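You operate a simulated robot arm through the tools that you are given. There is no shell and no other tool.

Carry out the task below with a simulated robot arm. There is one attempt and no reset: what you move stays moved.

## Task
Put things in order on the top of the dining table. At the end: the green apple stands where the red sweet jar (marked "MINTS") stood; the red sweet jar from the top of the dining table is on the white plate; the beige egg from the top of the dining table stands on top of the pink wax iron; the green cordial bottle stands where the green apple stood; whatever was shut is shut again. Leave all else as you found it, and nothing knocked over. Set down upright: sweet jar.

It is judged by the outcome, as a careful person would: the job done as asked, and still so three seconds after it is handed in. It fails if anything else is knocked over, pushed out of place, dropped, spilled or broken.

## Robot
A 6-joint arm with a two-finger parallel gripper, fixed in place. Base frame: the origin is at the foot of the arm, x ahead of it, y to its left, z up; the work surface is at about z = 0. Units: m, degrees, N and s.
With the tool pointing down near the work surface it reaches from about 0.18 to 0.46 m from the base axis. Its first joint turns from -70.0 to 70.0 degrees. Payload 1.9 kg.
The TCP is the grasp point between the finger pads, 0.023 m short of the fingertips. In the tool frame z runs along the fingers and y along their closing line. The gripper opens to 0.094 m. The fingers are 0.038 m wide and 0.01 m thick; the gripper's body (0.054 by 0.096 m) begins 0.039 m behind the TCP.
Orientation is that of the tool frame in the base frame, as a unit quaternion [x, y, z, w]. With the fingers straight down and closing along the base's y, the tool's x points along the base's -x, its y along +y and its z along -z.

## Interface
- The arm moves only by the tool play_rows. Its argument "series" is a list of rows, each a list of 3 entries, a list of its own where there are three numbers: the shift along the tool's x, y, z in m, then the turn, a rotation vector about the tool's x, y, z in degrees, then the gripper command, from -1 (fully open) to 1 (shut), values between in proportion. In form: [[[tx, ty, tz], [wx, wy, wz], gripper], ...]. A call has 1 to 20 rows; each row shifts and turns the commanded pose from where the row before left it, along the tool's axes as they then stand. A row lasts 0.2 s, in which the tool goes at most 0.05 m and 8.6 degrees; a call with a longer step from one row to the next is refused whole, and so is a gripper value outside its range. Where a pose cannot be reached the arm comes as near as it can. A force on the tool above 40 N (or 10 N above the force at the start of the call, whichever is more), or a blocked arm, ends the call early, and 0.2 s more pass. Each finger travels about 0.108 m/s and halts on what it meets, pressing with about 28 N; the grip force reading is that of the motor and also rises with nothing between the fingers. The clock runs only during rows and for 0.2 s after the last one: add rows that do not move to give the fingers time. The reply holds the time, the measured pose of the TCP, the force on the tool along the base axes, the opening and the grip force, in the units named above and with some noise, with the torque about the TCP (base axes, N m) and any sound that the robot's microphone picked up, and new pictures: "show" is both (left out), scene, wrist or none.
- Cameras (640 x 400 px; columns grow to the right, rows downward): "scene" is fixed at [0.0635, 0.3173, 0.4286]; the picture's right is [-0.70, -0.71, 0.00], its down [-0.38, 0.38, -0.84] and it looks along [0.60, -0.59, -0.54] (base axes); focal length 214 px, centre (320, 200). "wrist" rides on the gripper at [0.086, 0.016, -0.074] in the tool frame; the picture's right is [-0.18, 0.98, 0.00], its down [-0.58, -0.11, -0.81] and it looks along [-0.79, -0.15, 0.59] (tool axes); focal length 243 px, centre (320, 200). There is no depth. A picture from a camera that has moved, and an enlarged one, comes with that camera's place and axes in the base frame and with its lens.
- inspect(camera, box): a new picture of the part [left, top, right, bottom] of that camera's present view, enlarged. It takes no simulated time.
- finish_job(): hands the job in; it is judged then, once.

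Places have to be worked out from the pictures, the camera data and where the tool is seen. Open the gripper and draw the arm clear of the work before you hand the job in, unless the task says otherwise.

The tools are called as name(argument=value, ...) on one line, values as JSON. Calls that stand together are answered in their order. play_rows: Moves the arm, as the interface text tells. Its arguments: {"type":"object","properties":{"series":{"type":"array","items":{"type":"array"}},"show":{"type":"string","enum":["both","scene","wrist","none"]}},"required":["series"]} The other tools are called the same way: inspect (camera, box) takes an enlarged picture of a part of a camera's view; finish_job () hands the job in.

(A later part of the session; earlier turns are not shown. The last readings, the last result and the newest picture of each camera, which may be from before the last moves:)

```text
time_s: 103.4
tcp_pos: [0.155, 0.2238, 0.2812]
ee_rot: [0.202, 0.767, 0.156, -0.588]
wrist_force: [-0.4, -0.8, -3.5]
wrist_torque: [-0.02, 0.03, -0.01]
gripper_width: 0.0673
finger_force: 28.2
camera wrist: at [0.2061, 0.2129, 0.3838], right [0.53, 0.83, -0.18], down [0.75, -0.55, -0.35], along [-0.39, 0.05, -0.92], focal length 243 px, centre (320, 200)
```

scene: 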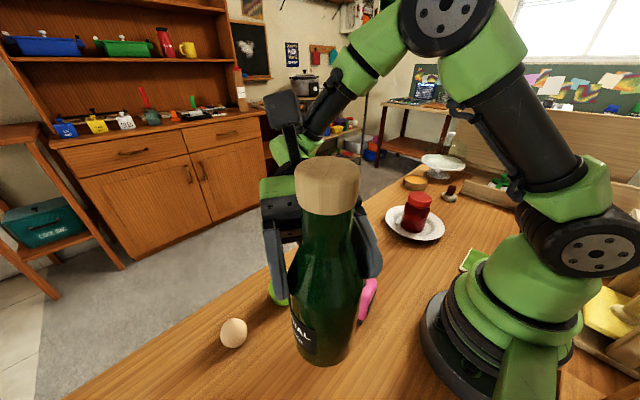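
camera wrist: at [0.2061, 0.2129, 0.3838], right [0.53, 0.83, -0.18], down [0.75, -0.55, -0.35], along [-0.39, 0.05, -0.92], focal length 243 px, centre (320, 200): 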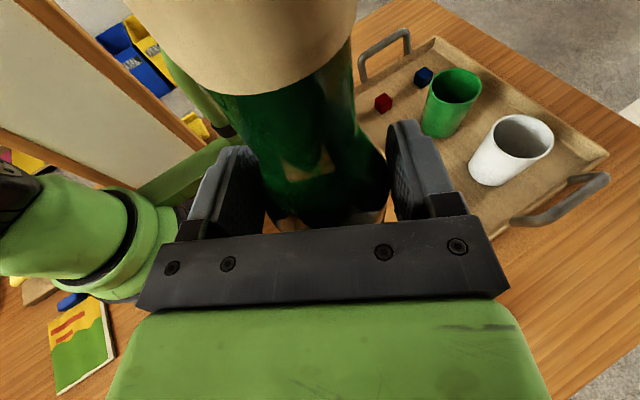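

The bottle's axis is over (0.149, 0.228). I'll lower to about 5 mm above the table.

play_rows(series=[[[-0.0311, 0, 0.0083], [0, 0, 0], 1], [[-0.0311, 0, 0.0083], [0, 0, 0], 1], [[-0.0311, 0, 0.0083], [0, 0, 0], 1], [[-0.0311, 0, 0.0083], [0, 0, 0], 1], [[-0.0241, 0, 0.0065], [0, 0, 0], 1], [[0, 0, 0], [0, 0, 0], 1]])

inspect(camera="scene", box=[220, 180, 420, 400])

```text
time_s: 104.8
tcp_pos: [0.1553, 0.2264, 0.1252]
ee_rot: [0.201, 0.768, 0.156, -0.588]
wrist_force: [0.2, 0.4, -3.2]
wrist_torque: [-0.03, -0.04, 0.0]
gripper_width: 0.0672
finger_force: 28.2
camera wrist: at [0.2075, 0.2141, 0.2296], right [0.53, 0.83, -0.17], down [0.75, -0.55, -0.35], along [-0.39, 0.05, -0.92], focal length 243 px, centre (320, 200)
```

scene: 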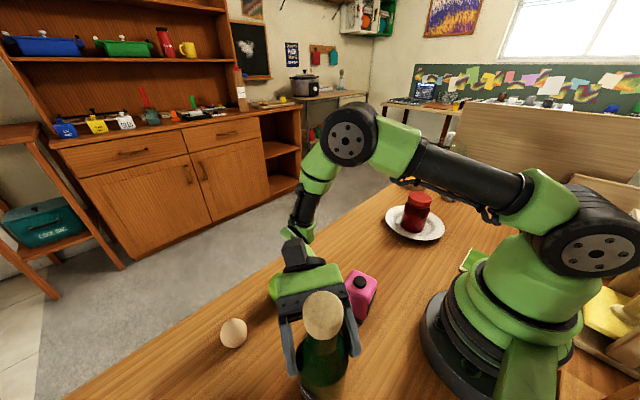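
wrist: 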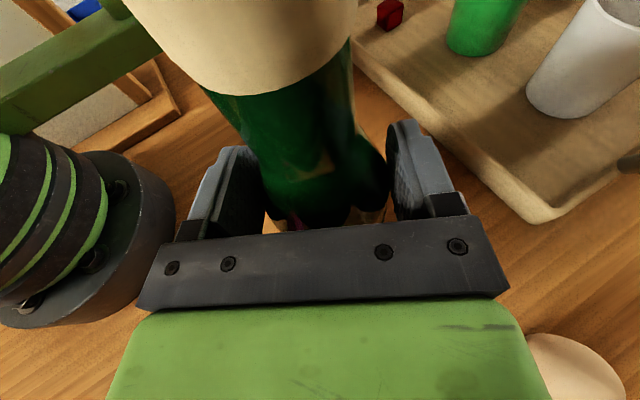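

```text
1.82 times, centred on (320, 290) of scene
camera zoom: at [0.0635, 0.3173, 0.4286], right [-0.7, -0.71, 0.0], down [-0.38, 0.38, -0.84], along [0.6, -0.59, -0.54], focal length 390 px, centre (320, 36)
```

zoom: 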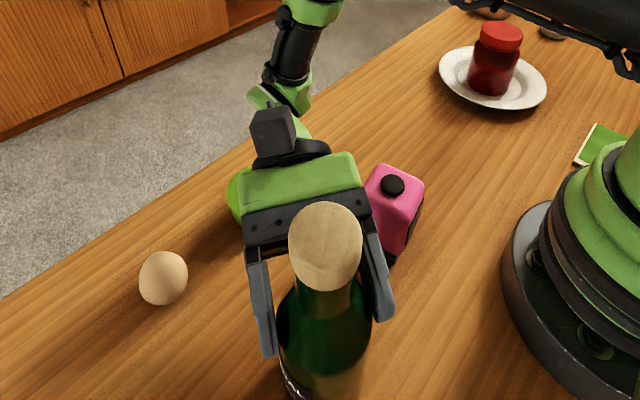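

It's about 1 cm above the table and clear of the iron. I'll lower in small steps to contact.

play_rows(series=[[[-0.0048, 0, 0.0013], [0, 0, 0], 1], [[0, 0, 0], [0, 0, 0], 1]], show="none")

play_rows(series=[[[-0.0019, 0, 0.0005], [0, 0, 0], 1], [[0, 0, 0], [0, 0, 0], 1]], show="none")

```text
time_s: 105.4
tcp_pos: [0.1549, 0.225, 0.1213]
ee_rot: [0.202, 0.768, 0.157, -0.588]
wrist_force: [-0.1, 0.1, -3.8]
wrist_torque: [-0.01, 0.01, -0.01]
gripper_width: 0.0672
finger_force: 27.9
```

```text
time_s: 106.0
tcp_pos: [0.1551, 0.2242, 0.1196]
ee_rot: [0.201, 0.768, 0.156, -0.588]
wrist_force: [0.0, -0.7, -4.0]
wrist_torque: [0.02, -0.02, 0.0]
gripper_width: 0.0672
finger_force: 27.6
```

No contact yet, so I'll keep stepping down 1–1.5 mm at a time.

play_rows(series=[[[-0.00145, 0, 0.0004], [0, 0, 0], 1], [[0, 0, 0], [0, 0, 0], 1]], show="none")

play_rows(series=[[[-0.00145, 0, 0.0004], [0, 0, 0], 1], [[0, 0, 0], [0, 0, 0], 1]], show="none")

play_rows(series=[[[-0.001, 0, 0.00026], [0, 0, 0], 1], [[0, 0, 0], [0, 0, 0], 1]], show="none")

```text
time_s: 106.6
tcp_pos: [0.1557, 0.226, 0.1178]
ee_rot: [0.202, 0.767, 0.157, -0.588]
wrist_force: [0.3, -0.3, -4.0]
wrist_torque: [-0.01, -0.04, 0.03]
gripper_width: 0.0673
finger_force: 28.1
```

```text
time_s: 107.2
tcp_pos: [0.1545, 0.2236, 0.1179]
ee_rot: [0.202, 0.767, 0.157, -0.589]
wrist_force: [0.3, -0.4, -3.2]
wrist_torque: [-0.02, 0.0, -0.02]
gripper_width: 0.0674
finger_force: 28.1
```

```text
time_s: 107.8
tcp_pos: [0.1542, 0.2245, 0.1165]
ee_rot: [0.201, 0.767, 0.156, -0.588]
wrist_force: [0.4, 0.6, -2.8]
wrist_torque: [0.02, -0.03, -0.01]
gripper_width: 0.0673
finger_force: 28.0
```

It's very near contact. I'll go on in 1 mm steps.

play_rows(series=[[[-0.001, 0, 0.00026], [0, 0, 0], 1], [[0, 0, 0], [0, 0, 0], 1]], show="none")

play_rows(series=[[[-0.0007, 0, 0.0002], [0, 0, 0], 1], [[0, 0, 0], [0, 0, 0], 1]], show="none")

```text
time_s: 108.4
tcp_pos: [0.1549, 0.2241, 0.115]
ee_rot: [0.203, 0.766, 0.158, -0.589]
wrist_force: [-5.5, -1.6, 21.2]
wrist_torque: [-0.07, 0.18, -0.21]
gripper_width: 0.0673
finger_force: 27.8
```

```text
time_s: 109.0
tcp_pos: [0.1555, 0.2247, 0.1135]
ee_rot: [0.202, 0.767, 0.157, -0.589]
wrist_force: [-5.2, 1.1, 19.6]
wrist_torque: [0.04, 0.3, -0.12]
gripper_width: 0.0674
finger_force: 28.2
```

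It's firmly on the table. I'll ease up about 1.2 mm to unload before opening.

play_rows(series=[[[0.0012, 0, -0.0003], [0, 0, 0], 1], [[0, 0, 0], [0, 0, 0], 1]], show="none")

```text
time_s: 109.6
tcp_pos: [0.1551, 0.2236, 0.1155]
ee_rot: [0.201, 0.768, 0.156, -0.587]
wrist_force: [-0.2, 0.3, -3.6]
wrist_torque: [-0.01, 0.01, -0.01]
gripper_width: 0.0672
finger_force: 27.7
```

That lifted it a hair off the table. I'll lower 0.6 mm so it just touches, then open slowly.

play_rows(series=[[[-0.0006, 0, 0.00016], [0, 0, 0], 1], [[0, 0, 0], [0, 0, 0], 1]], show="none")

play_rows(series=[[[0, 0, 0], [0, 0, 0], -0.4], [[0, 0, 0], [0, 0, 0], -0.5], [[0, 0, 0], [0, 0, 0], -0.7], [[0, 0, 0], [0, 0, 0], -1], [[0, 0, 0], [0, 0, 0], -1]])

```text
time_s: 110.2
tcp_pos: [0.1551, 0.2234, 0.1145]
ee_rot: [0.202, 0.767, 0.157, -0.588]
wrist_force: [0.1, 0.1, -3.5]
wrist_torque: [-0.01, -0.02, 0.0]
gripper_width: 0.0672
finger_force: 28.3
```

```text
time_s: 111.4
tcp_pos: [0.1549, 0.2237, 0.1145]
ee_rot: [0.201, 0.767, 0.156, -0.589]
wrist_force: [0.0, 0.1, -0.8]
wrist_torque: [0.02, -0.03, 0.03]
gripper_width: 0.094
finger_force: 0.0
camera wrist: at [0.2071, 0.2135, 0.2175], right [0.53, 0.83, -0.17], down [0.75, -0.55, -0.35], along [-0.39, 0.05, -0.92], focal length 243 px, centre (320, 200)
```

scene: 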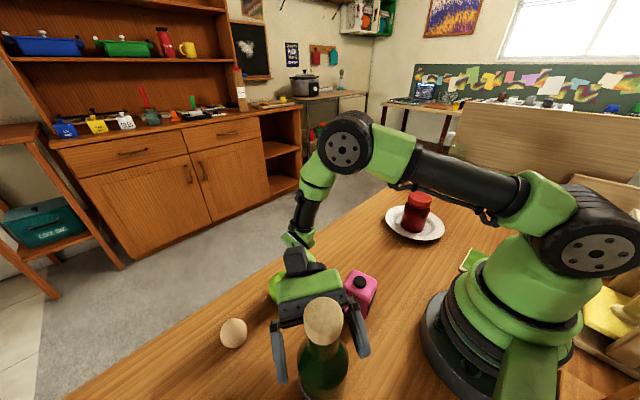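
wrist: 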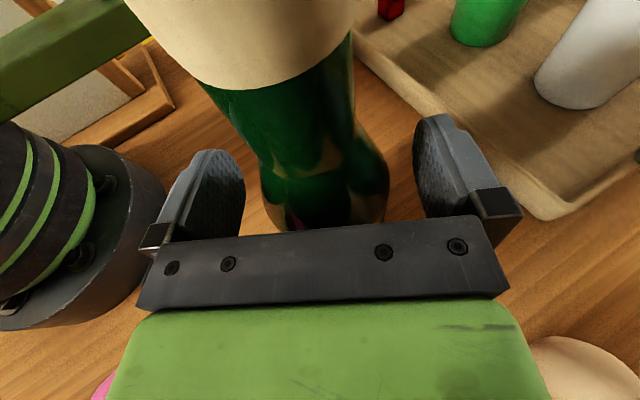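

The bottle stands free at the apple's old spot. I'll retreat straight back along the fingers, slightly upward, until clear.

play_rows(series=[[[0, 0, -0.015], [0, 0, 0], -1], [[0, 0, -0.025], [0, 0, 0], -1], [[0, 0, -0.025], [0, 0, 0], -1], [[0, 0, -0.025], [0, 0, 0], -1], [[0, 0, 0], [0, 0, 0], -1]])

inspect(camera="scene", box=[220, 180, 420, 400])

```text
time_s: 112.6
tcp_pos: [0.2304, 0.1795, 0.1385]
ee_rot: [0.202, 0.767, 0.157, -0.589]
wrist_force: [0.2, -0.3, -1.3]
wrist_torque: [0.02, -0.02, 0.03]
gripper_width: 0.0941
finger_force: 0.1
camera wrist: at [0.2827, 0.1697, 0.241], right [0.53, 0.83, -0.18], down [0.75, -0.55, -0.35], along [-0.39, 0.05, -0.92], focal length 243 px, centre (320, 200)
```

scene: 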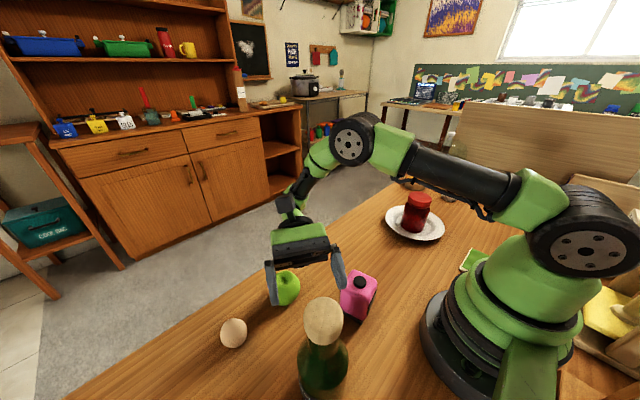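
wrist: 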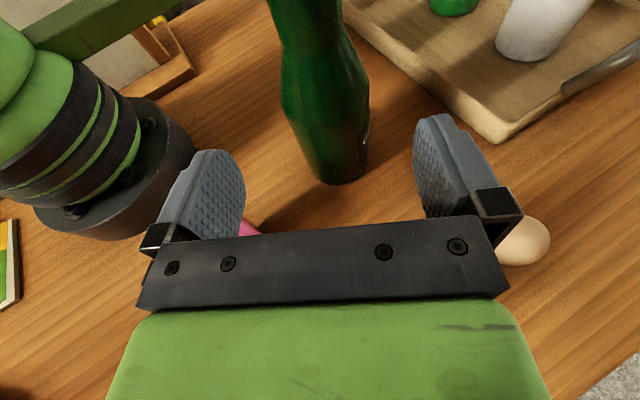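

```text
1.82 times, centred on (320, 290) of scene
camera zoom: at [0.0635, 0.3173, 0.4286], right [-0.7, -0.71, 0.0], down [-0.38, 0.38, -0.84], along [0.6, -0.59, -0.54], focal length 390 px, centre (320, 36)
```

zoom: 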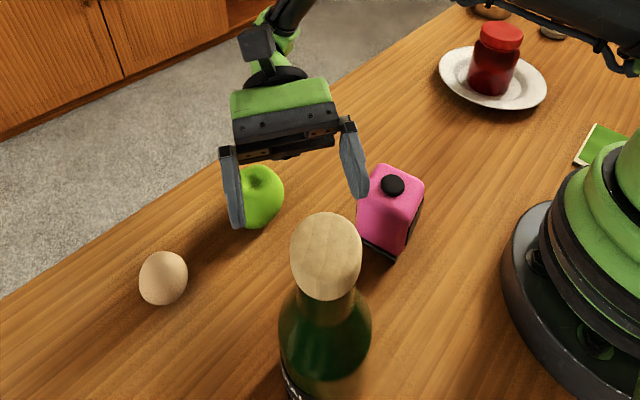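

The bottle stands upright where the apple was, cap on, and the apple and iron are untouched. I'll rise and un-tilt back to pointing straight down.

play_rows(series=[[[0.0387, 0, -0.0104], [0, 0, 0], -1], [[0.0387, 0, -0.0104], [0, 0, 0], -1], [[0.0387, 0, -0.0104], [0, 0, 0], -1], [[0.0387, 0, -0.0104], [0, 0, 0], -1], [[0, 0, 0], [0, -8.33, 0], -1], [[0, 0, 0], [0, -8.33, 0], -1], [[0, 0, 0], [0, -8.33, 0], -1], [[0, 0, 0], [0, -8.33, 0], -1], [[0, 0, 0], [0, -8.33, 0], -1], [[0, 0, 0], [0, -8.33, 0], -1], [[0, 0, 0], [0, -8.33, 0], -1], [[0, 0, 0], [0, -8.33, 0], -1], [[0, 0, 0], [0, -8.33, 0], -1], [[0, 0, 0], [0, 0, 0], -1]])

inspect(camera="scene", box=[200, 240, 400, 400])

```text
time_s: 115.6
tcp_pos: [0.2316, 0.1817, 0.2988]
ee_rot: [0.256, 0.967, 0.002, 0.002]
wrist_force: [-0.8, 0.7, -0.7]
wrist_torque: [-0.02, -0.03, -0.03]
gripper_width: 0.0939
finger_force: 0.2
camera wrist: at [0.1639, 0.2377, 0.3736], right [0.65, 0.76, 0.0], down [0.45, -0.38, 0.81], along [0.62, -0.52, -0.59], focal length 243 px, centre (320, 200)
```

scene: 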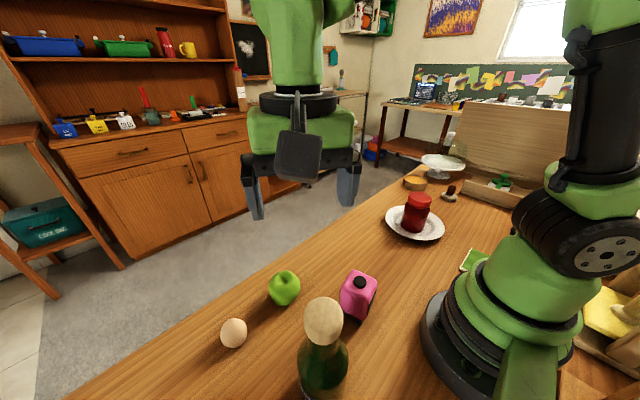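
wrist: 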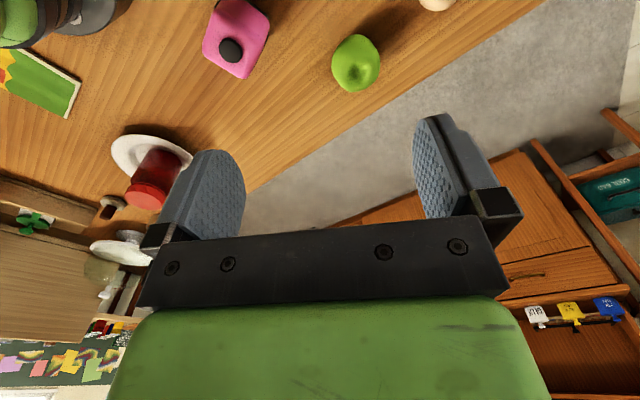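

```text
2.50 times, centred on (300, 320) of scene
camera zoom: at [0.0635, 0.3173, 0.4286], right [-0.7, -0.71, 0.0], down [-0.38, 0.38, -0.84], along [0.6, -0.59, -0.54], focal length 536 px, centre (370, -100)
```

zoom: 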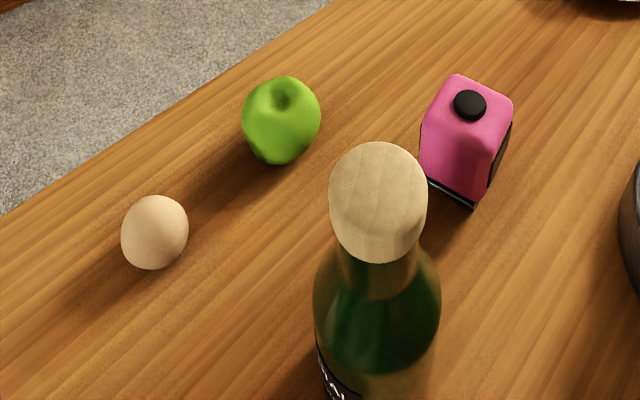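

Everything's in order. Next is the egg: I'll yaw around and get a better wrist view of it.

play_rows(series=[[[0.0003, 0.039, 0.0], [0, 0, 0], -1], [[0.0003, 0.039, 0.0], [0, 0, 0], -1], [[0, 0, 0], [0, 0, -7.8], -1], [[0, 0, 0], [0, 0, -7.8], -1], [[0, 0, 0], [0, 0, -7.8], -1], [[0, 0, 0], [0, 0, -7.8], -1], [[0, 0, 0], [0, 0, -7.8], -1], [[0, 0, 0], [0, 0, -7.8], -1], [[0, 0, 0], [0, 0, -7.8], -1], [[0, 0, 0], [0, 0, -7.8], -1], [[0, 0, 0], [0, 0, -7.8], -1], [[0, 0, 0.03], [0, 0, 0], -1], [[0, 0, 0], [0, 0, 0], -1]])

inspect(camera="wrist", box=[240, 0, 400, 130])

```text
time_s: 118.4
tcp_pos: [0.2686, 0.2499, 0.2691]
ee_rot: [-0.347, 0.938, 0.001, 0.001]
wrist_force: [-0.5, 0.3, -0.1]
wrist_torque: [0.03, -0.01, 0.02]
gripper_width: 0.0937
finger_force: 0.0
camera wrist: at [0.1928, 0.2054, 0.3436], right [-0.5, 0.87, 0.0], down [0.51, 0.29, 0.81], along [0.7, 0.41, -0.59], focal length 243 px, centre (320, 200)
```

scene: 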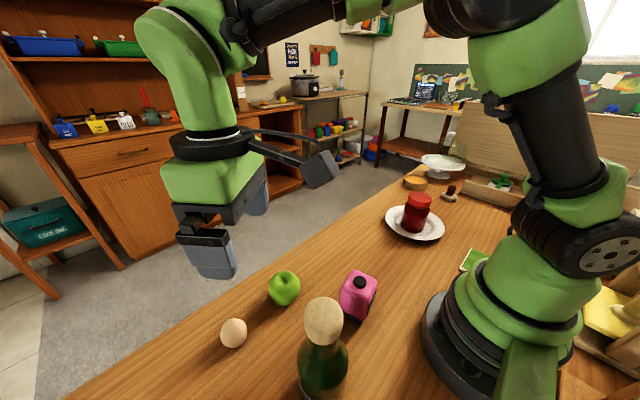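
wrist: 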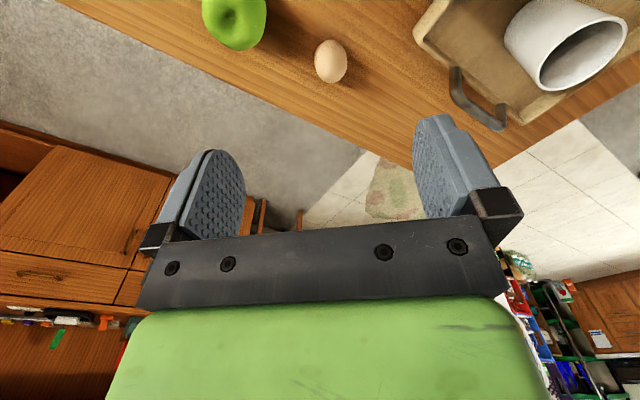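

```text
3.08 times, centred on (320, 65) of wrist
camera zoom: at [0.1928, 0.2054, 0.3436], right [-0.5, 0.87, 0.0], down [0.51, 0.29, 0.81], along [0.7, 0.41, -0.59], focal length 746 px, centre (320, 615)
```

zoom: 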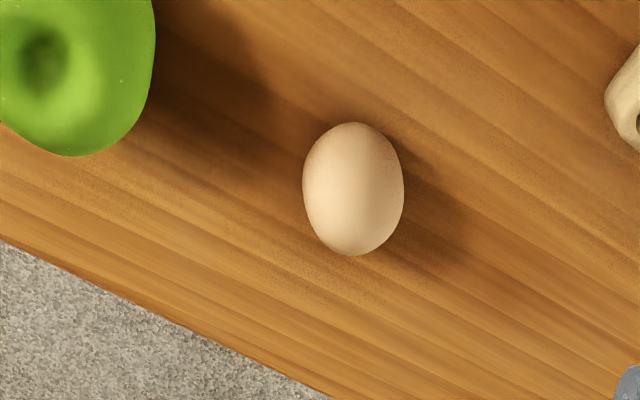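

The egg lies on its side near (0.311, 0.292), long axis pointing away from the base, about 42 mm across. Before picking it up I'll hover over the iron with this same yaw to measure the knob precisely.

play_rows(series=[[[0.0325, -0.0137, 0.0], [0, 0, 0], -1], [[0.0325, -0.0137, 0.0], [0, 0, 0], -1], [[0.0325, -0.0137, 0.0], [0, 0, 0], -1], [[0.0325, -0.0137, 0.0], [0, 0, 0], -1], [[0.0325, -0.0137, 0.0], [0, 0, 0], -1], [[0, 0, 0.035], [0, 0, 0], -1], [[0, 0, 0.035], [0, 0, 0], -1], [[0, 0, 0], [0, 0, 0], -1]])

inspect(camera="wrist", box=[220, 0, 420, 160])

```text
time_s: 120.2
tcp_pos: [0.1898, 0.0907, 0.1987]
ee_rot: [-0.347, 0.938, 0.001, 0.0]
wrist_force: [0.4, 0.5, 0.3]
wrist_torque: [0.04, 0.01, -0.01]
gripper_width: 0.0942
finger_force: 0.1
camera wrist: at [0.1147, 0.047, 0.274], right [-0.5, 0.87, 0.0], down [0.51, 0.29, 0.81], along [0.7, 0.4, -0.59], focal length 243 px, centre (320, 200)
```

scene: 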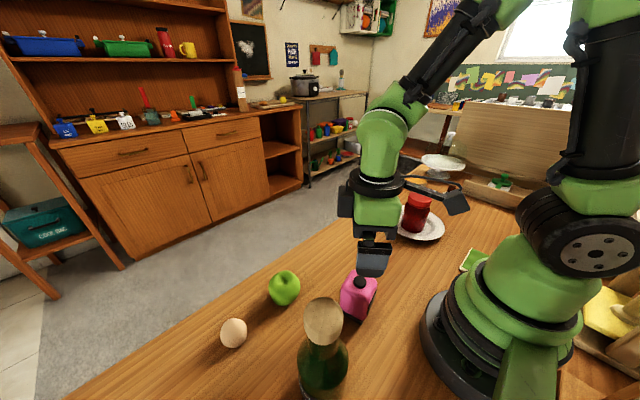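
wrist: 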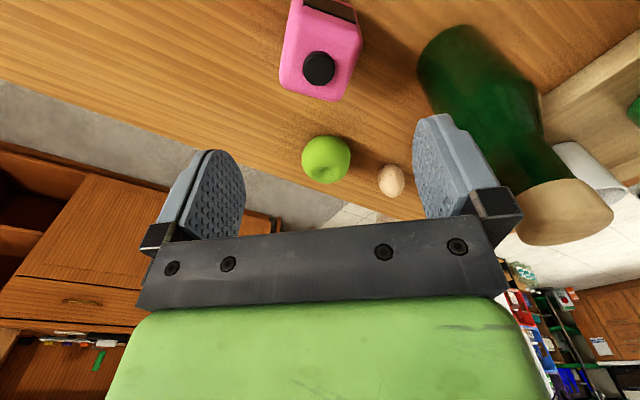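

```text
2.50 times, centred on (320, 80) of wrist
camera zoom: at [0.1147, 0.047, 0.274], right [-0.5, 0.87, 0.0], down [0.51, 0.29, 0.81], along [0.7, 0.4, -0.59], focal length 606 px, centre (320, 500)
```

zoom: 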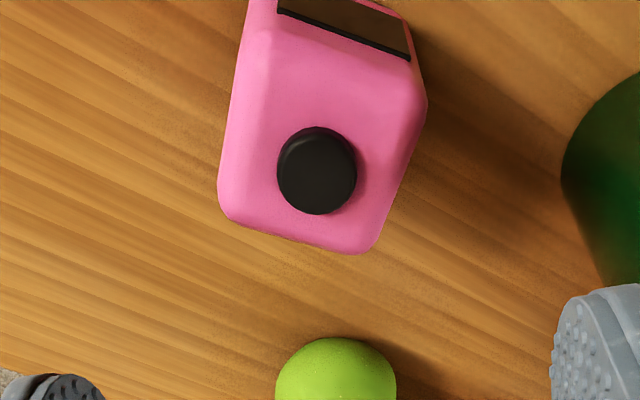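

The knob projects to about (0.188, 0.088), almost exactly under the TCP. I'll lower a bit more for a finer check, keeping the fingertips above the iron.

play_rows(series=[[[0, 0, 0.03], [0, 0, 0], -1], [[0, 0, 0.03], [0, 0, 0], -1], [[0, 0, 0], [0, 0, 0], -1]])

inspect(camera="wrist", box=[220, 40, 420, 200])

inspect(camera="scene", box=[310, 220, 430, 330])

```text
time_s: 121.0
tcp_pos: [0.1918, 0.0906, 0.139]
ee_rot: [-0.347, 0.938, 0.001, 0.001]
wrist_force: [0.8, 0.0, -0.1]
wrist_torque: [-0.03, 0.02, -0.04]
gripper_width: 0.094
finger_force: 0.1
camera wrist: at [0.1155, 0.046, 0.2135], right [-0.5, 0.87, 0.0], down [0.51, 0.29, 0.81], along [0.7, 0.4, -0.59], focal length 243 px, centre (320, 200)
```

scene: 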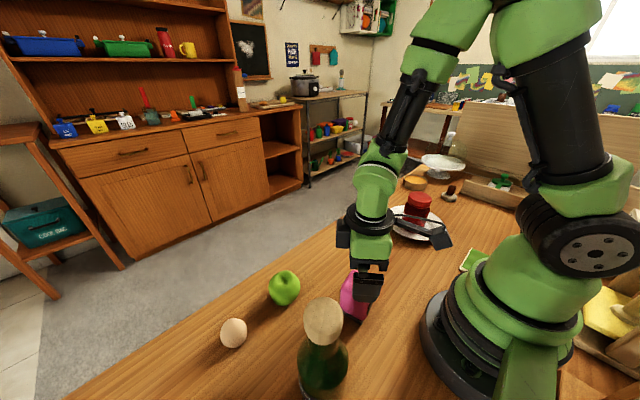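
wrist: 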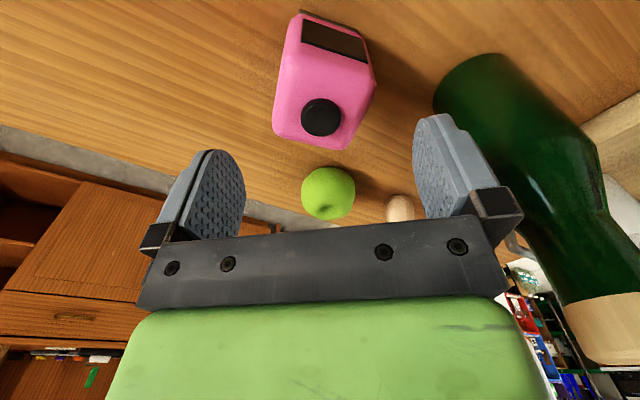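

```text
2.50 times, centred on (320, 120) of wrist
camera zoom: at [0.1155, 0.046, 0.2135], right [-0.5, 0.87, 0.0], down [0.51, 0.29, 0.81], along [0.7, 0.4, -0.59], focal length 606 px, centre (320, 400)
```

zoom: 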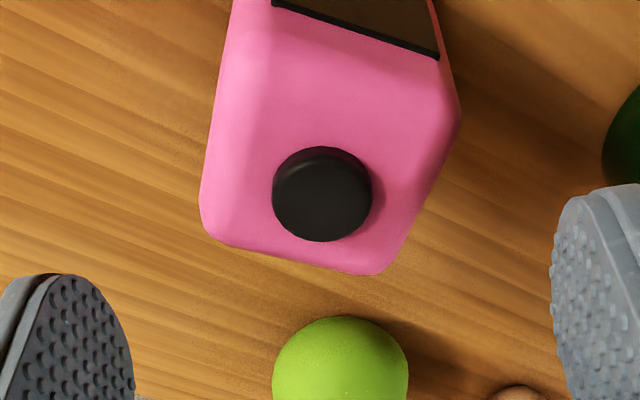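

```text
3.64 times, centred on (370, 275) of scene
camera zoom: at [0.0635, 0.3173, 0.4286], right [-0.7, -0.71, 0.0], down [-0.38, 0.38, -0.84], along [0.6, -0.59, -0.54], focal length 780 px, centre (138, -73)
```

zoom: 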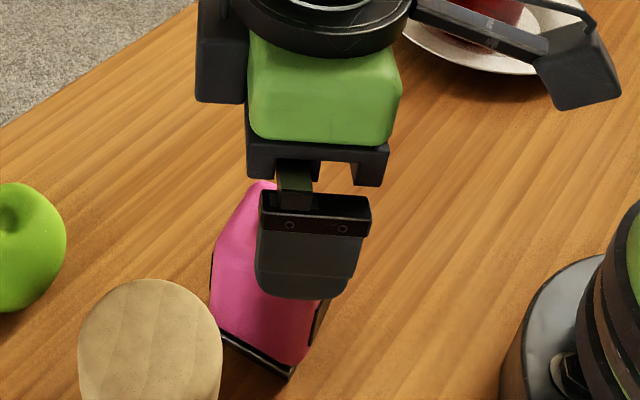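

The knob's top is a flat disc about 22 mm wide at z = 0.096. It lies 4.5 mm from the tool axis toward the base. Now I'll go up and over to the egg with the same yaw.

play_rows(series=[[[0, 0, -0.04], [0, 0, 0], -1], [[0, 0, -0.04], [0, 0, 0], -1], [[0, 0, -0.04], [0, 0, 0], -1], [[0, 0, -0.01], [0, 0, 0], -1], [[-0.0371, 0.0123, 0], [0, 0, 0], -1], [[-0.0371, 0.0123, 0], [0, 0, 0], -1], [[-0.0371, 0.0123, 0], [0, 0, 0], -1], [[-0.0371, 0.0123, 0], [0, 0, 0], -1], [[-0.0371, 0.0123, 0], [0, 0, 0], -1], [[-0.0371, 0.0123, 0], [0, 0, 0], -1], [[0, 0, 0.04], [0, 0, 0], -1], [[0, 0, 0.04], [0, 0, 0], -1], [[0, 0, 0.04], [0, 0, 0], -1], [[0, 0, 0], [0, 0, 0], -1]])

inspect(camera="wrist", box=[220, 0, 420, 160])

```text
time_s: 124.0
tcp_pos: [0.3089, 0.2942, 0.1471]
ee_rot: [-0.347, 0.938, 0.0, 0.0]
wrist_force: [0.4, -0.4, 0.0]
wrist_torque: [-0.01, -0.02, -0.06]
gripper_width: 0.0941
finger_force: 0.0
camera wrist: at [0.2336, 0.2503, 0.2216], right [-0.5, 0.87, 0.0], down [0.51, 0.29, 0.81], along [0.7, 0.4, -0.59], focal length 243 px, centre (320, 200)
```

scene: 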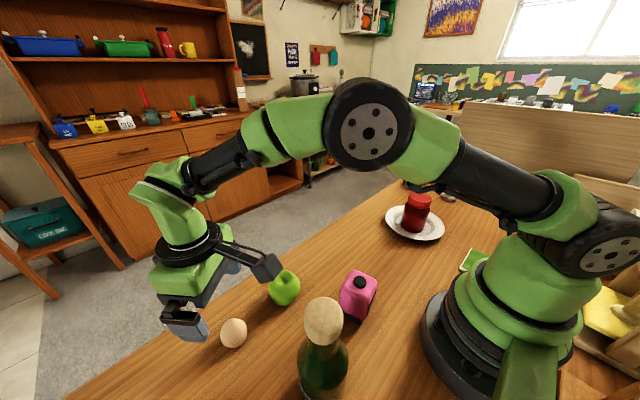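
wrist: 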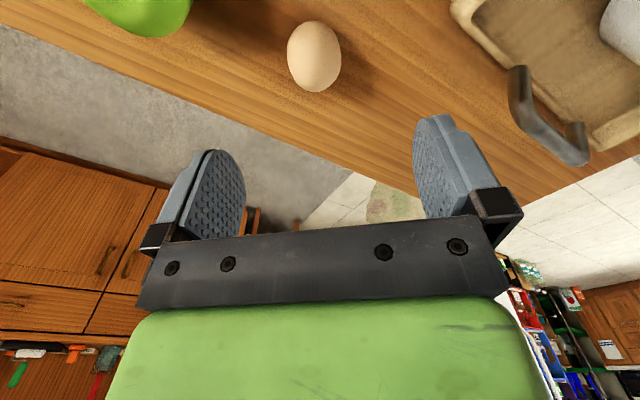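

```text
2.50 times, centred on (320, 80) of wrist
camera zoom: at [0.2336, 0.2503, 0.2216], right [-0.5, 0.87, 0.0], down [0.51, 0.29, 0.81], along [0.7, 0.4, -0.59], focal length 606 px, centre (320, 500)
```

zoom: 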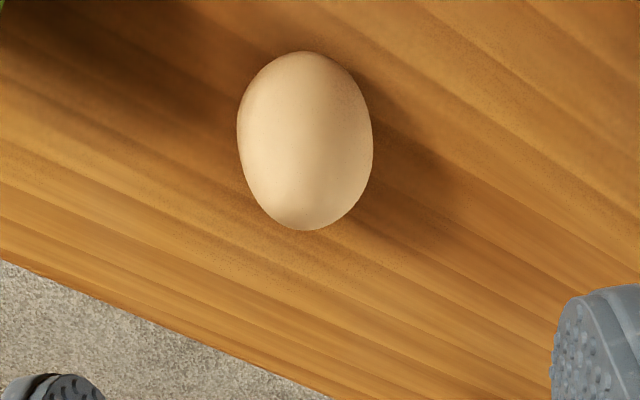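

The egg is 4.6 mm to one side of the tool axis and 42 mm wide across the fingers. I'll correct for that and lower around it.

play_rows(series=[[[0.002, -0.0046, 0.03], [0, 0, 0], -1], [[0, 0, 0.03], [0, 0, 0], -1], [[0, 0, 0.03], [0, 0, 0], -1], [[0, 0, 0.02], [0, 0, 0], -1], [[0, 0, 0], [0, 0, 0], -1]])

inspect(camera="wrist", box=[220, 60, 420, 260])

```text
time_s: 125.2
tcp_pos: [0.3106, 0.29, 0.0383]
ee_rot: [-0.346, 0.938, 0.001, 0.001]
wrist_force: [0.7, 0.1, -0.2]
wrist_torque: [0.03, -0.05, 0.01]
gripper_width: 0.0942
finger_force: 0.1
camera wrist: at [0.2356, 0.2445, 0.1134], right [-0.5, 0.87, 0.0], down [0.51, 0.29, 0.81], along [0.7, 0.4, -0.59], focal length 243 px, centre (320, 200)
```

scene: 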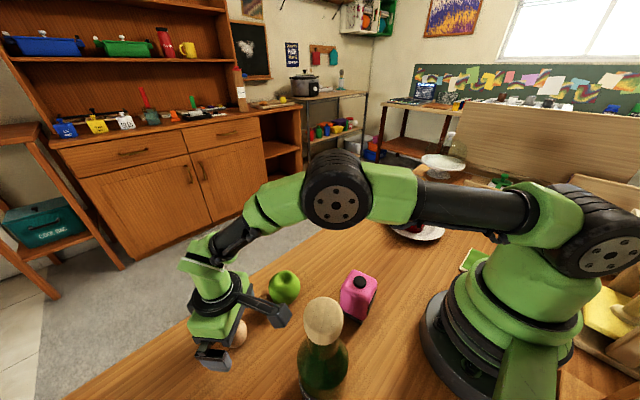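
wrist: 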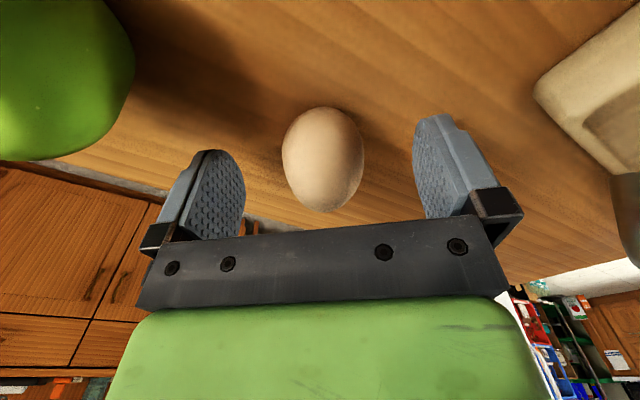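

```text
2.00 times, centred on (320, 160) of wrist
camera zoom: at [0.2356, 0.2445, 0.1134], right [-0.5, 0.87, 0.0], down [0.51, 0.29, 0.81], along [0.7, 0.4, -0.59], focal length 485 px, centre (320, 280)
```

zoom: 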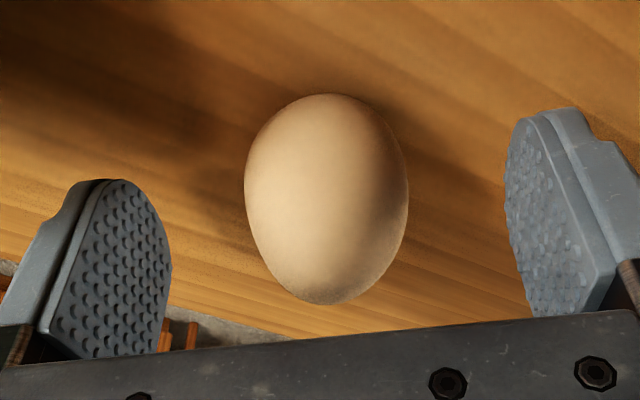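

The egg's outline looks blunt at the bottom and narrower at the top, so it may be standing on its blunt end. I'll check it from the scene camera before gripping.

inspect(camera="scene", box=[180, 310, 280, 372])

inspect(camera="wrist", box=[260, 90, 380, 220])

```text
6.40 times, centred on (230, 341) of scene
camera zoom: at [0.0635, 0.3173, 0.4286], right [-0.7, -0.71, 0.0], down [-0.38, 0.38, -0.84], along [0.6, -0.59, -0.54], focal length 1373 px, centre (896, -702)
```

zoom: 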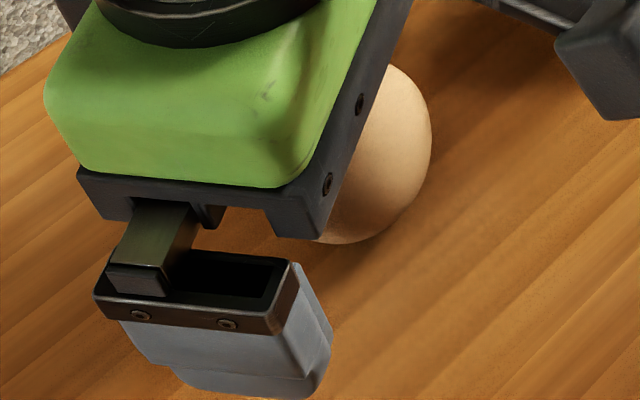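

```text
3.08 times, centred on (320, 155) of wrist
camera zoom: at [0.2356, 0.2445, 0.1134], right [-0.5, 0.87, 0.0], down [0.51, 0.29, 0.81], along [0.7, 0.4, -0.59], focal length 746 px, centre (320, 338)
```

zoom: 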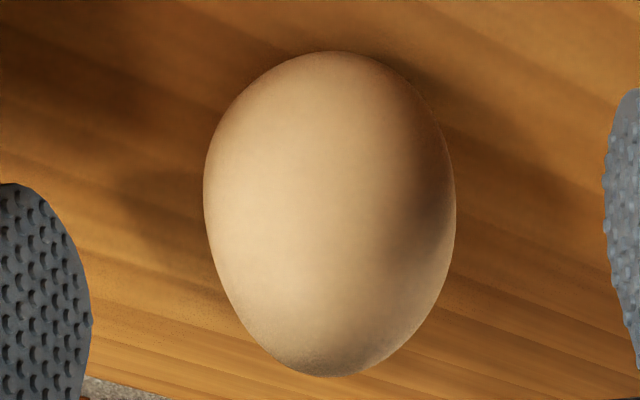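

The egg does stand upright on its blunt end: its outline matches a height of about 56 mm, widest near z = 0.022. I'll lower to z about 0.028 and close only as far as needed, to keep the squeeze gentle.

play_rows(series=[[[0, 0.001, 0.006], [0, 0, 0], -1], [[0, 0, 0.004], [0, 0, 0], -1], [[0, 0, 0], [0, 0, 0], -1], [[0, 0, 0], [0, 0, 0], -0.3], [[0, 0, 0], [0, 0, 0], 0.0], [[0, 0, 0], [0, 0, 0], 0.1], [[0, 0, 0], [0, 0, 0], 0.17], [[0, 0, 0], [0, 0, 0], 0.17]])

inspect(camera="wrist", box=[220, 60, 420, 240])

```text
time_s: 127.0
tcp_pos: [0.3115, 0.2874, 0.0298]
ee_rot: [-0.347, 0.938, 0.001, 0.0]
wrist_force: [0.6, 0.4, -1.0]
wrist_torque: [0.0, -0.04, -0.01]
gripper_width: 0.0397
finger_force: 1.4
camera wrist: at [0.2354, 0.2446, 0.1038], right [-0.5, 0.87, 0.0], down [0.51, 0.29, 0.81], along [0.7, 0.4, -0.59], focal length 243 px, centre (320, 200)
```

scene: 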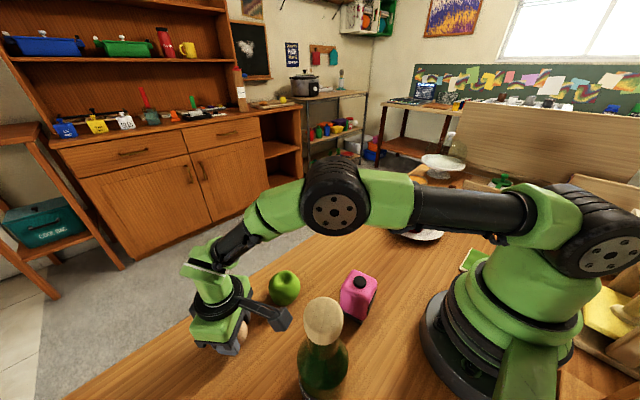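
wrist: 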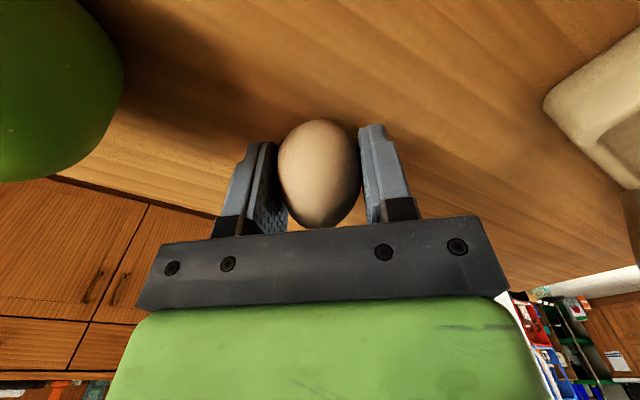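

```text
2.22 times, centred on (320, 150) of wrist
camera zoom: at [0.2354, 0.2446, 0.1038], right [-0.5, 0.87, 0.0], down [0.51, 0.29, 0.81], along [0.7, 0.4, -0.59], focal length 539 px, centre (320, 311)
```

zoom: 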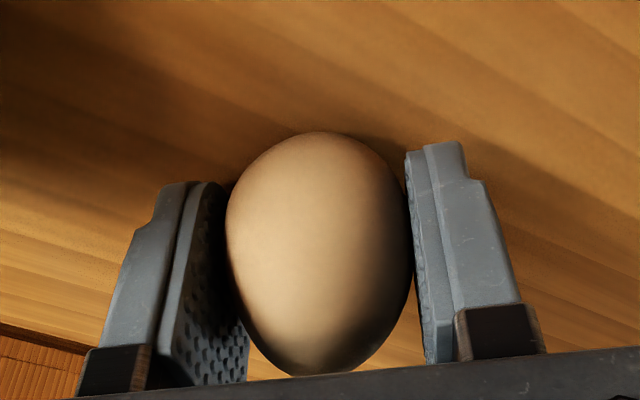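

The pads are just touching: 1.4 N at 39.7 mm. I'll close a little more to get a modest grip force.

play_rows(series=[[[0, 0, 0], [0, 0, 0], 0.2], [[0, 0, 0], [0, 0, 0], 0.24], [[0, 0, 0], [0, 0, 0], 0.24]], show="none")

```text
time_s: 127.8
tcp_pos: [0.3105, 0.2885, 0.0287]
ee_rot: [-0.347, 0.938, 0.002, 0.001]
wrist_force: [0.6, -0.2, 0.3]
wrist_torque: [-0.02, 0.02, -0.01]
gripper_width: 0.0388
finger_force: 27.9
```

That went straight to the full 28 N. I'll back off slightly to see whether a lighter hold is possible.

play_rows(series=[[[0, 0, 0], [0, 0, 0], 0.19], [[0, 0, 0], [0, 0, 0], 0.19]], show="none")

```text
time_s: 128.4
tcp_pos: [0.3105, 0.2881, 0.0284]
ee_rot: [-0.347, 0.938, 0.001, 0.0]
wrist_force: [0.4, 0.3, 1.0]
wrist_torque: [-0.02, -0.01, 0.02]
gripper_width: 0.0388
finger_force: 28.2
```

The grip is stiff, so it stays at about 28 N; the egg shows no sign of damage. I'll lift the egg straight up, high enough to pass the bottle.

play_rows(series=[[[0, 0, -0.01], [0, 0, 0], 0.19], [[0, 0, -0.02], [0, 0, 0], 0.19], [[0, 0, -0.035], [0, 0, 0], 0.19], [[0, 0, -0.035], [0, 0, 0], 0.19], [[0, 0, -0.035], [0, 0, 0], 0.19], [[0, 0, -0.035], [0, 0, 0], 0.19], [[0, 0, -0.035], [0, 0, 0], 0.19], [[0, 0, -0.025], [0, 0, 0], 0.19], [[0, 0, 0], [0, 0, 0], 0.19]])

```text
time_s: 130.4
tcp_pos: [0.3087, 0.2863, 0.2566]
ee_rot: [-0.347, 0.938, 0.001, 0.001]
wrist_force: [-0.1, -0.7, -0.5]
wrist_torque: [0.01, -0.02, -0.01]
gripper_width: 0.0392
finger_force: 23.4
camera wrist: at [0.2341, 0.2436, 0.333], right [-0.5, 0.87, 0.0], down [0.51, 0.29, 0.81], along [0.7, 0.4, -0.59], focal length 243 px, centre (320, 200)
```

scene: 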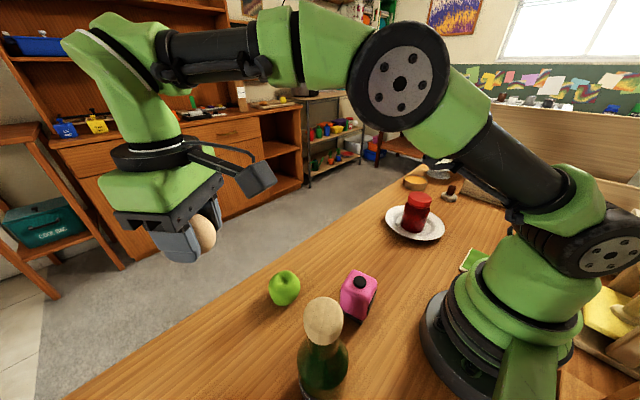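
wrist: 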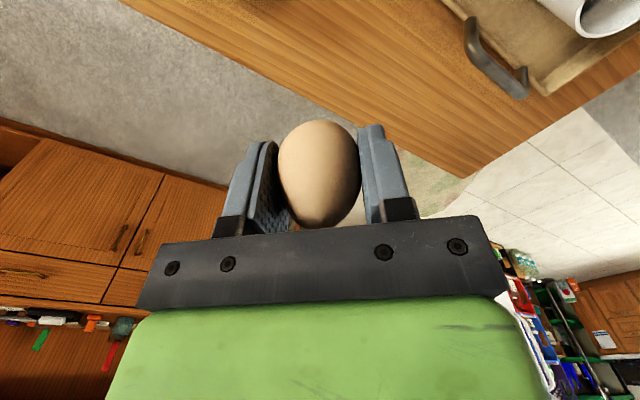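

The egg is held securely. I'll carry it level to above the iron.

play_rows(series=[[[0.0371, -0.0119, 0], [0, 0, 0], 0.19], [[0.0371, -0.0119, 0], [0, 0, 0], 0.19], [[0.0371, -0.0119, 0], [0, 0, 0], 0.19], [[0.0371, -0.0119, 0], [0, 0, 0], 0.19], [[0.0371, -0.0119, 0], [0, 0, 0], 0.19], [[0.0371, -0.0119, 0], [0, 0, 0], 0.19], [[0, 0, 0.03], [0, 0, 0], 0.19], [[0, 0, 0.03], [0, 0, 0], 0.19], [[0, 0, 0.02], [0, 0, 0], 0.19], [[0, 0, 0], [0, 0, 0], 0.19]])

inspect(camera="wrist", box=[220, 0, 420, 240])

inspect(camera="scene", box=[310, 200, 430, 330])

```text
time_s: 132.6
tcp_pos: [0.19, 0.0881, 0.1783]
ee_rot: [-0.347, 0.938, 0.002, 0.001]
wrist_force: [-0.2, -0.1, 0.7]
wrist_torque: [-0.02, 0.02, 0.02]
gripper_width: 0.0392
finger_force: 11.5
camera wrist: at [0.1148, 0.0445, 0.2523], right [-0.5, 0.87, 0.0], down [0.51, 0.29, 0.81], along [0.7, 0.4, -0.59], focal length 243 px, centre (320, 200)
```

scene: 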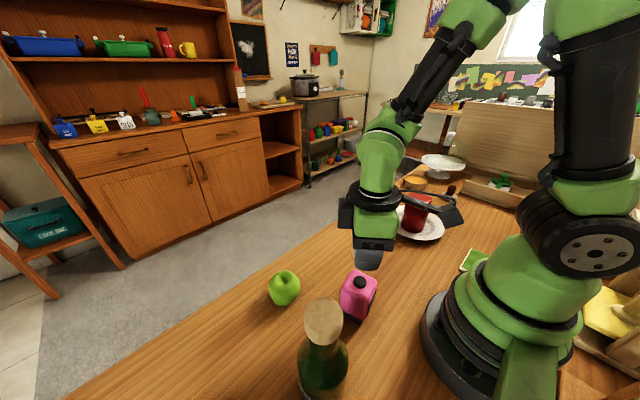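
wrist: 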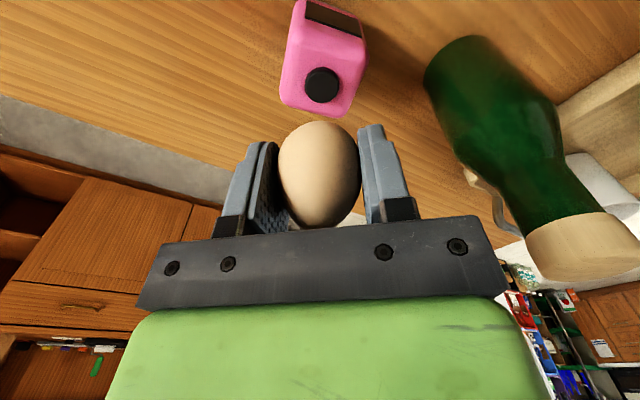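

```text
1.67 times, centred on (320, 120) of wrist
camera zoom: at [0.1148, 0.0445, 0.2523], right [-0.5, 0.87, 0.0], down [0.51, 0.29, 0.81], along [0.7, 0.4, -0.59], focal length 404 px, centre (320, 333)
```

zoom: 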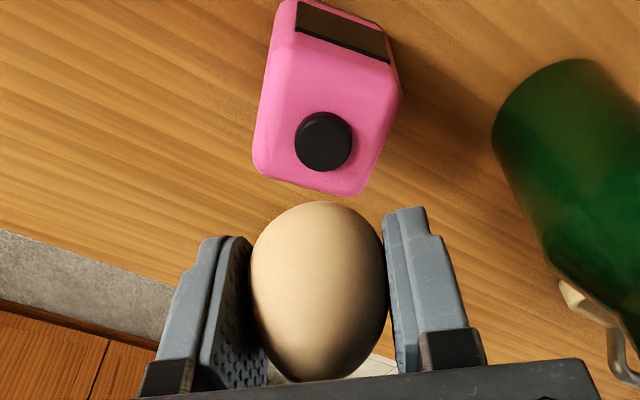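

```text
3.08 times, centred on (370, 265) of scene
camera zoom: at [0.0635, 0.3173, 0.4286], right [-0.7, -0.71, 0.0], down [-0.38, 0.38, -0.84], along [0.6, -0.59, -0.54], focal length 660 px, centre (166, 0)
```

zoom: 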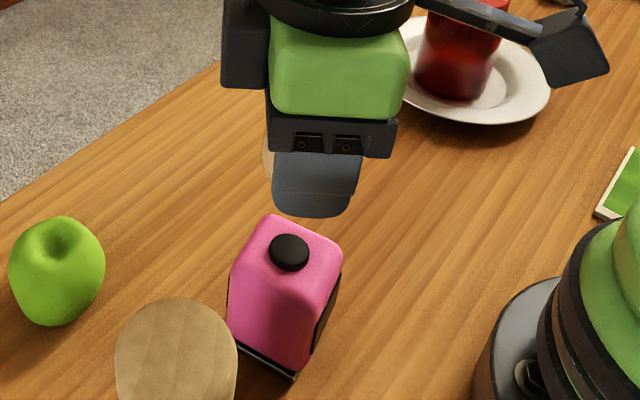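

The egg hangs directly over the knob, within about 2 mm. The grip reading has drifted down, so I'll firm up the grip, correct 1.5 mm sideways, and lower to just above the knob.

play_rows(series=[[[0, 0.0015, 0], [0, 0, 0], 0.24], [[0, 0, 0.015], [0, 0, 0], 0.24], [[0, 0, 0.015], [0, 0, 0], 0.24], [[0, 0, 0.01], [0, 0, 0], 0.24], [[0, 0, 0.004], [0, 0, 0], 0.24], [[0, 0, 0], [0, 0, 0], 0.24]])

inspect(camera="wrist", box=[240, 60, 400, 240])

inspect(camera="scene", box=[330, 230, 410, 320])

```text
time_s: 134.0
tcp_pos: [0.1884, 0.0903, 0.1336]
ee_rot: [-0.347, 0.938, 0.001, 0.001]
wrist_force: [-0.3, 0.5, 0.3]
wrist_torque: [0.0, 0.03, 0.03]
gripper_width: 0.0387
finger_force: 27.6
camera wrist: at [0.1126, 0.0459, 0.2083], right [-0.5, 0.87, 0.0], down [0.51, 0.29, 0.81], along [0.7, 0.4, -0.59], focal length 243 px, centre (320, 200)
```

scene: 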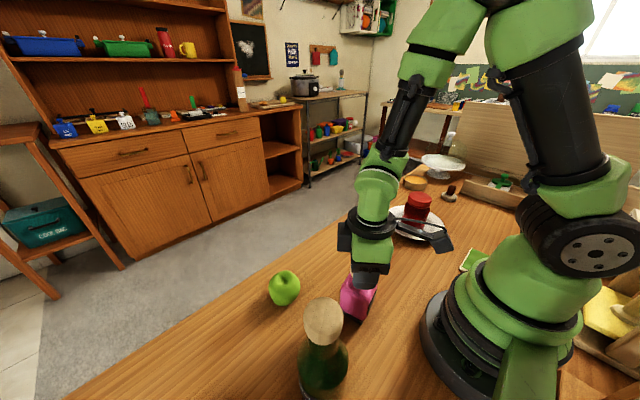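
wrist: 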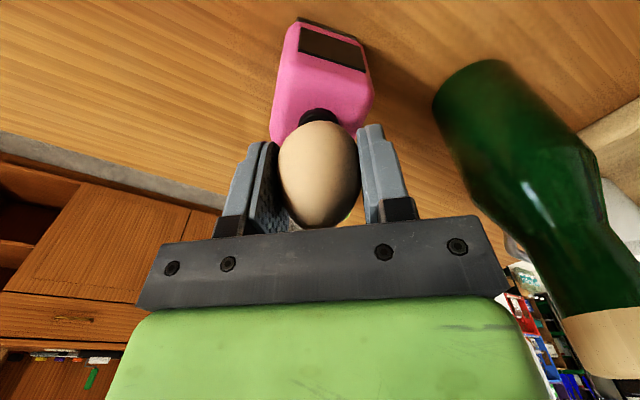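

```text
2.22 times, centred on (320, 150) of wrist
camera zoom: at [0.1126, 0.0459, 0.2083], right [-0.5, 0.87, 0.0], down [0.51, 0.29, 0.81], along [0.7, 0.4, -0.59], focal length 539 px, centre (320, 311)
```

zoom: 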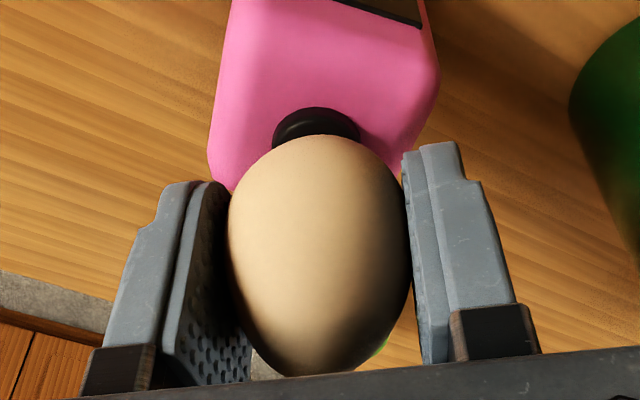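

```text
4.44 times, centred on (370, 275) of scene
camera zoom: at [0.0635, 0.3173, 0.4286], right [-0.7, -0.71, 0.0], down [-0.38, 0.38, -0.84], along [0.6, -0.59, -0.54], focal length 953 px, centre (98, -133)
```

zoom: 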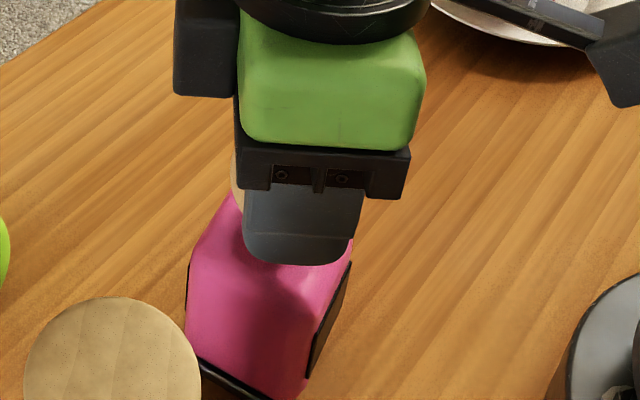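

The egg's axis and the knob agree within about 1–2 mm in both directions. I'll lower in small steps until the egg touches.

play_rows(series=[[[0, 0, 0.004], [0, 0, 0], 0.24], [[0, 0, 0.002], [0, 0, 0], 0.24], [[0, 0, 0], [0, 0, 0], 0.24]], show="none")

play_rows(series=[[[0, 0, 0.001], [0, 0, 0], 0.24], [[0, 0, 0], [0, 0, 0], 0.24]], show="none")

play_rows(series=[[[0, 0, 0.001], [0, 0, 0], 0.24], [[0, 0, 0], [0, 0, 0], 0.24]], show="wrist")

```text
time_s: 134.8
tcp_pos: [0.1866, 0.0895, 0.1272]
ee_rot: [-0.347, 0.938, 0.0, 0.001]
wrist_force: [0.6, 0.7, -0.5]
wrist_torque: [0.03, 0.01, -0.02]
gripper_width: 0.0388
finger_force: 27.4
```

```text
time_s: 135.4
tcp_pos: [0.1884, 0.0903, 0.1281]
ee_rot: [-0.347, 0.938, 0.001, 0.0]
wrist_force: [0.2, -0.1, -0.5]
wrist_torque: [-0.01, 0.0, 0.0]
gripper_width: 0.0386
finger_force: 27.9
```

```text
time_s: 136.0
tcp_pos: [0.1882, 0.0899, 0.1261]
ee_rot: [-0.348, 0.938, 0.001, 0.0]
wrist_force: [-0.1, -0.9, 0.6]
wrist_torque: [0.01, -0.01, 0.04]
gripper_width: 0.0385
finger_force: 28.1
camera wrist: at [0.1125, 0.0465, 0.201], right [-0.5, 0.87, 0.0], down [0.51, 0.29, 0.81], along [0.7, 0.4, -0.59], focal length 243 px, centre (320, 200)
```

wrist: 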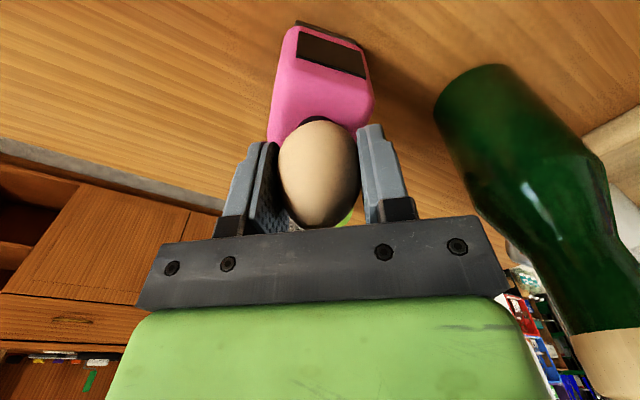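

No contact yet. I'll continue in 1 mm steps.

play_rows(series=[[[0, 0, 0.001], [0, 0, 0], 0.24], [[0, 0, 0], [0, 0, 0], 0.24]], show="none")

play_rows(series=[[[0, 0, 0.001], [0, 0, 0], 0.24], [[0, 0, 0], [0, 0, 0], 0.24]], show="none")

play_rows(series=[[[0, 0, 0.001], [0, 0, 0], 0.24], [[0, 0, 0], [0, 0, 0], 0.24]], show="none")

```text
time_s: 136.6
tcp_pos: [0.1875, 0.0894, 0.1257]
ee_rot: [-0.347, 0.938, 0.001, 0.001]
wrist_force: [-0.4, 0.2, 0.2]
wrist_torque: [0.02, -0.03, 0.02]
gripper_width: 0.0385
finger_force: 27.8
```

```text
time_s: 137.2
tcp_pos: [0.1888, 0.0893, 0.1245]
ee_rot: [-0.346, 0.938, 0.002, 0.0]
wrist_force: [0.3, 0.4, -0.3]
wrist_torque: [0.02, -0.02, 0.02]
gripper_width: 0.0385
finger_force: 27.9
```

```text
time_s: 137.8
tcp_pos: [0.188, 0.0899, 0.1233]
ee_rot: [-0.347, 0.938, 0.001, 0.001]
wrist_force: [0.1, -0.1, -0.6]
wrist_torque: [0.03, 0.03, 0.02]
gripper_width: 0.0382
finger_force: 28.0
```

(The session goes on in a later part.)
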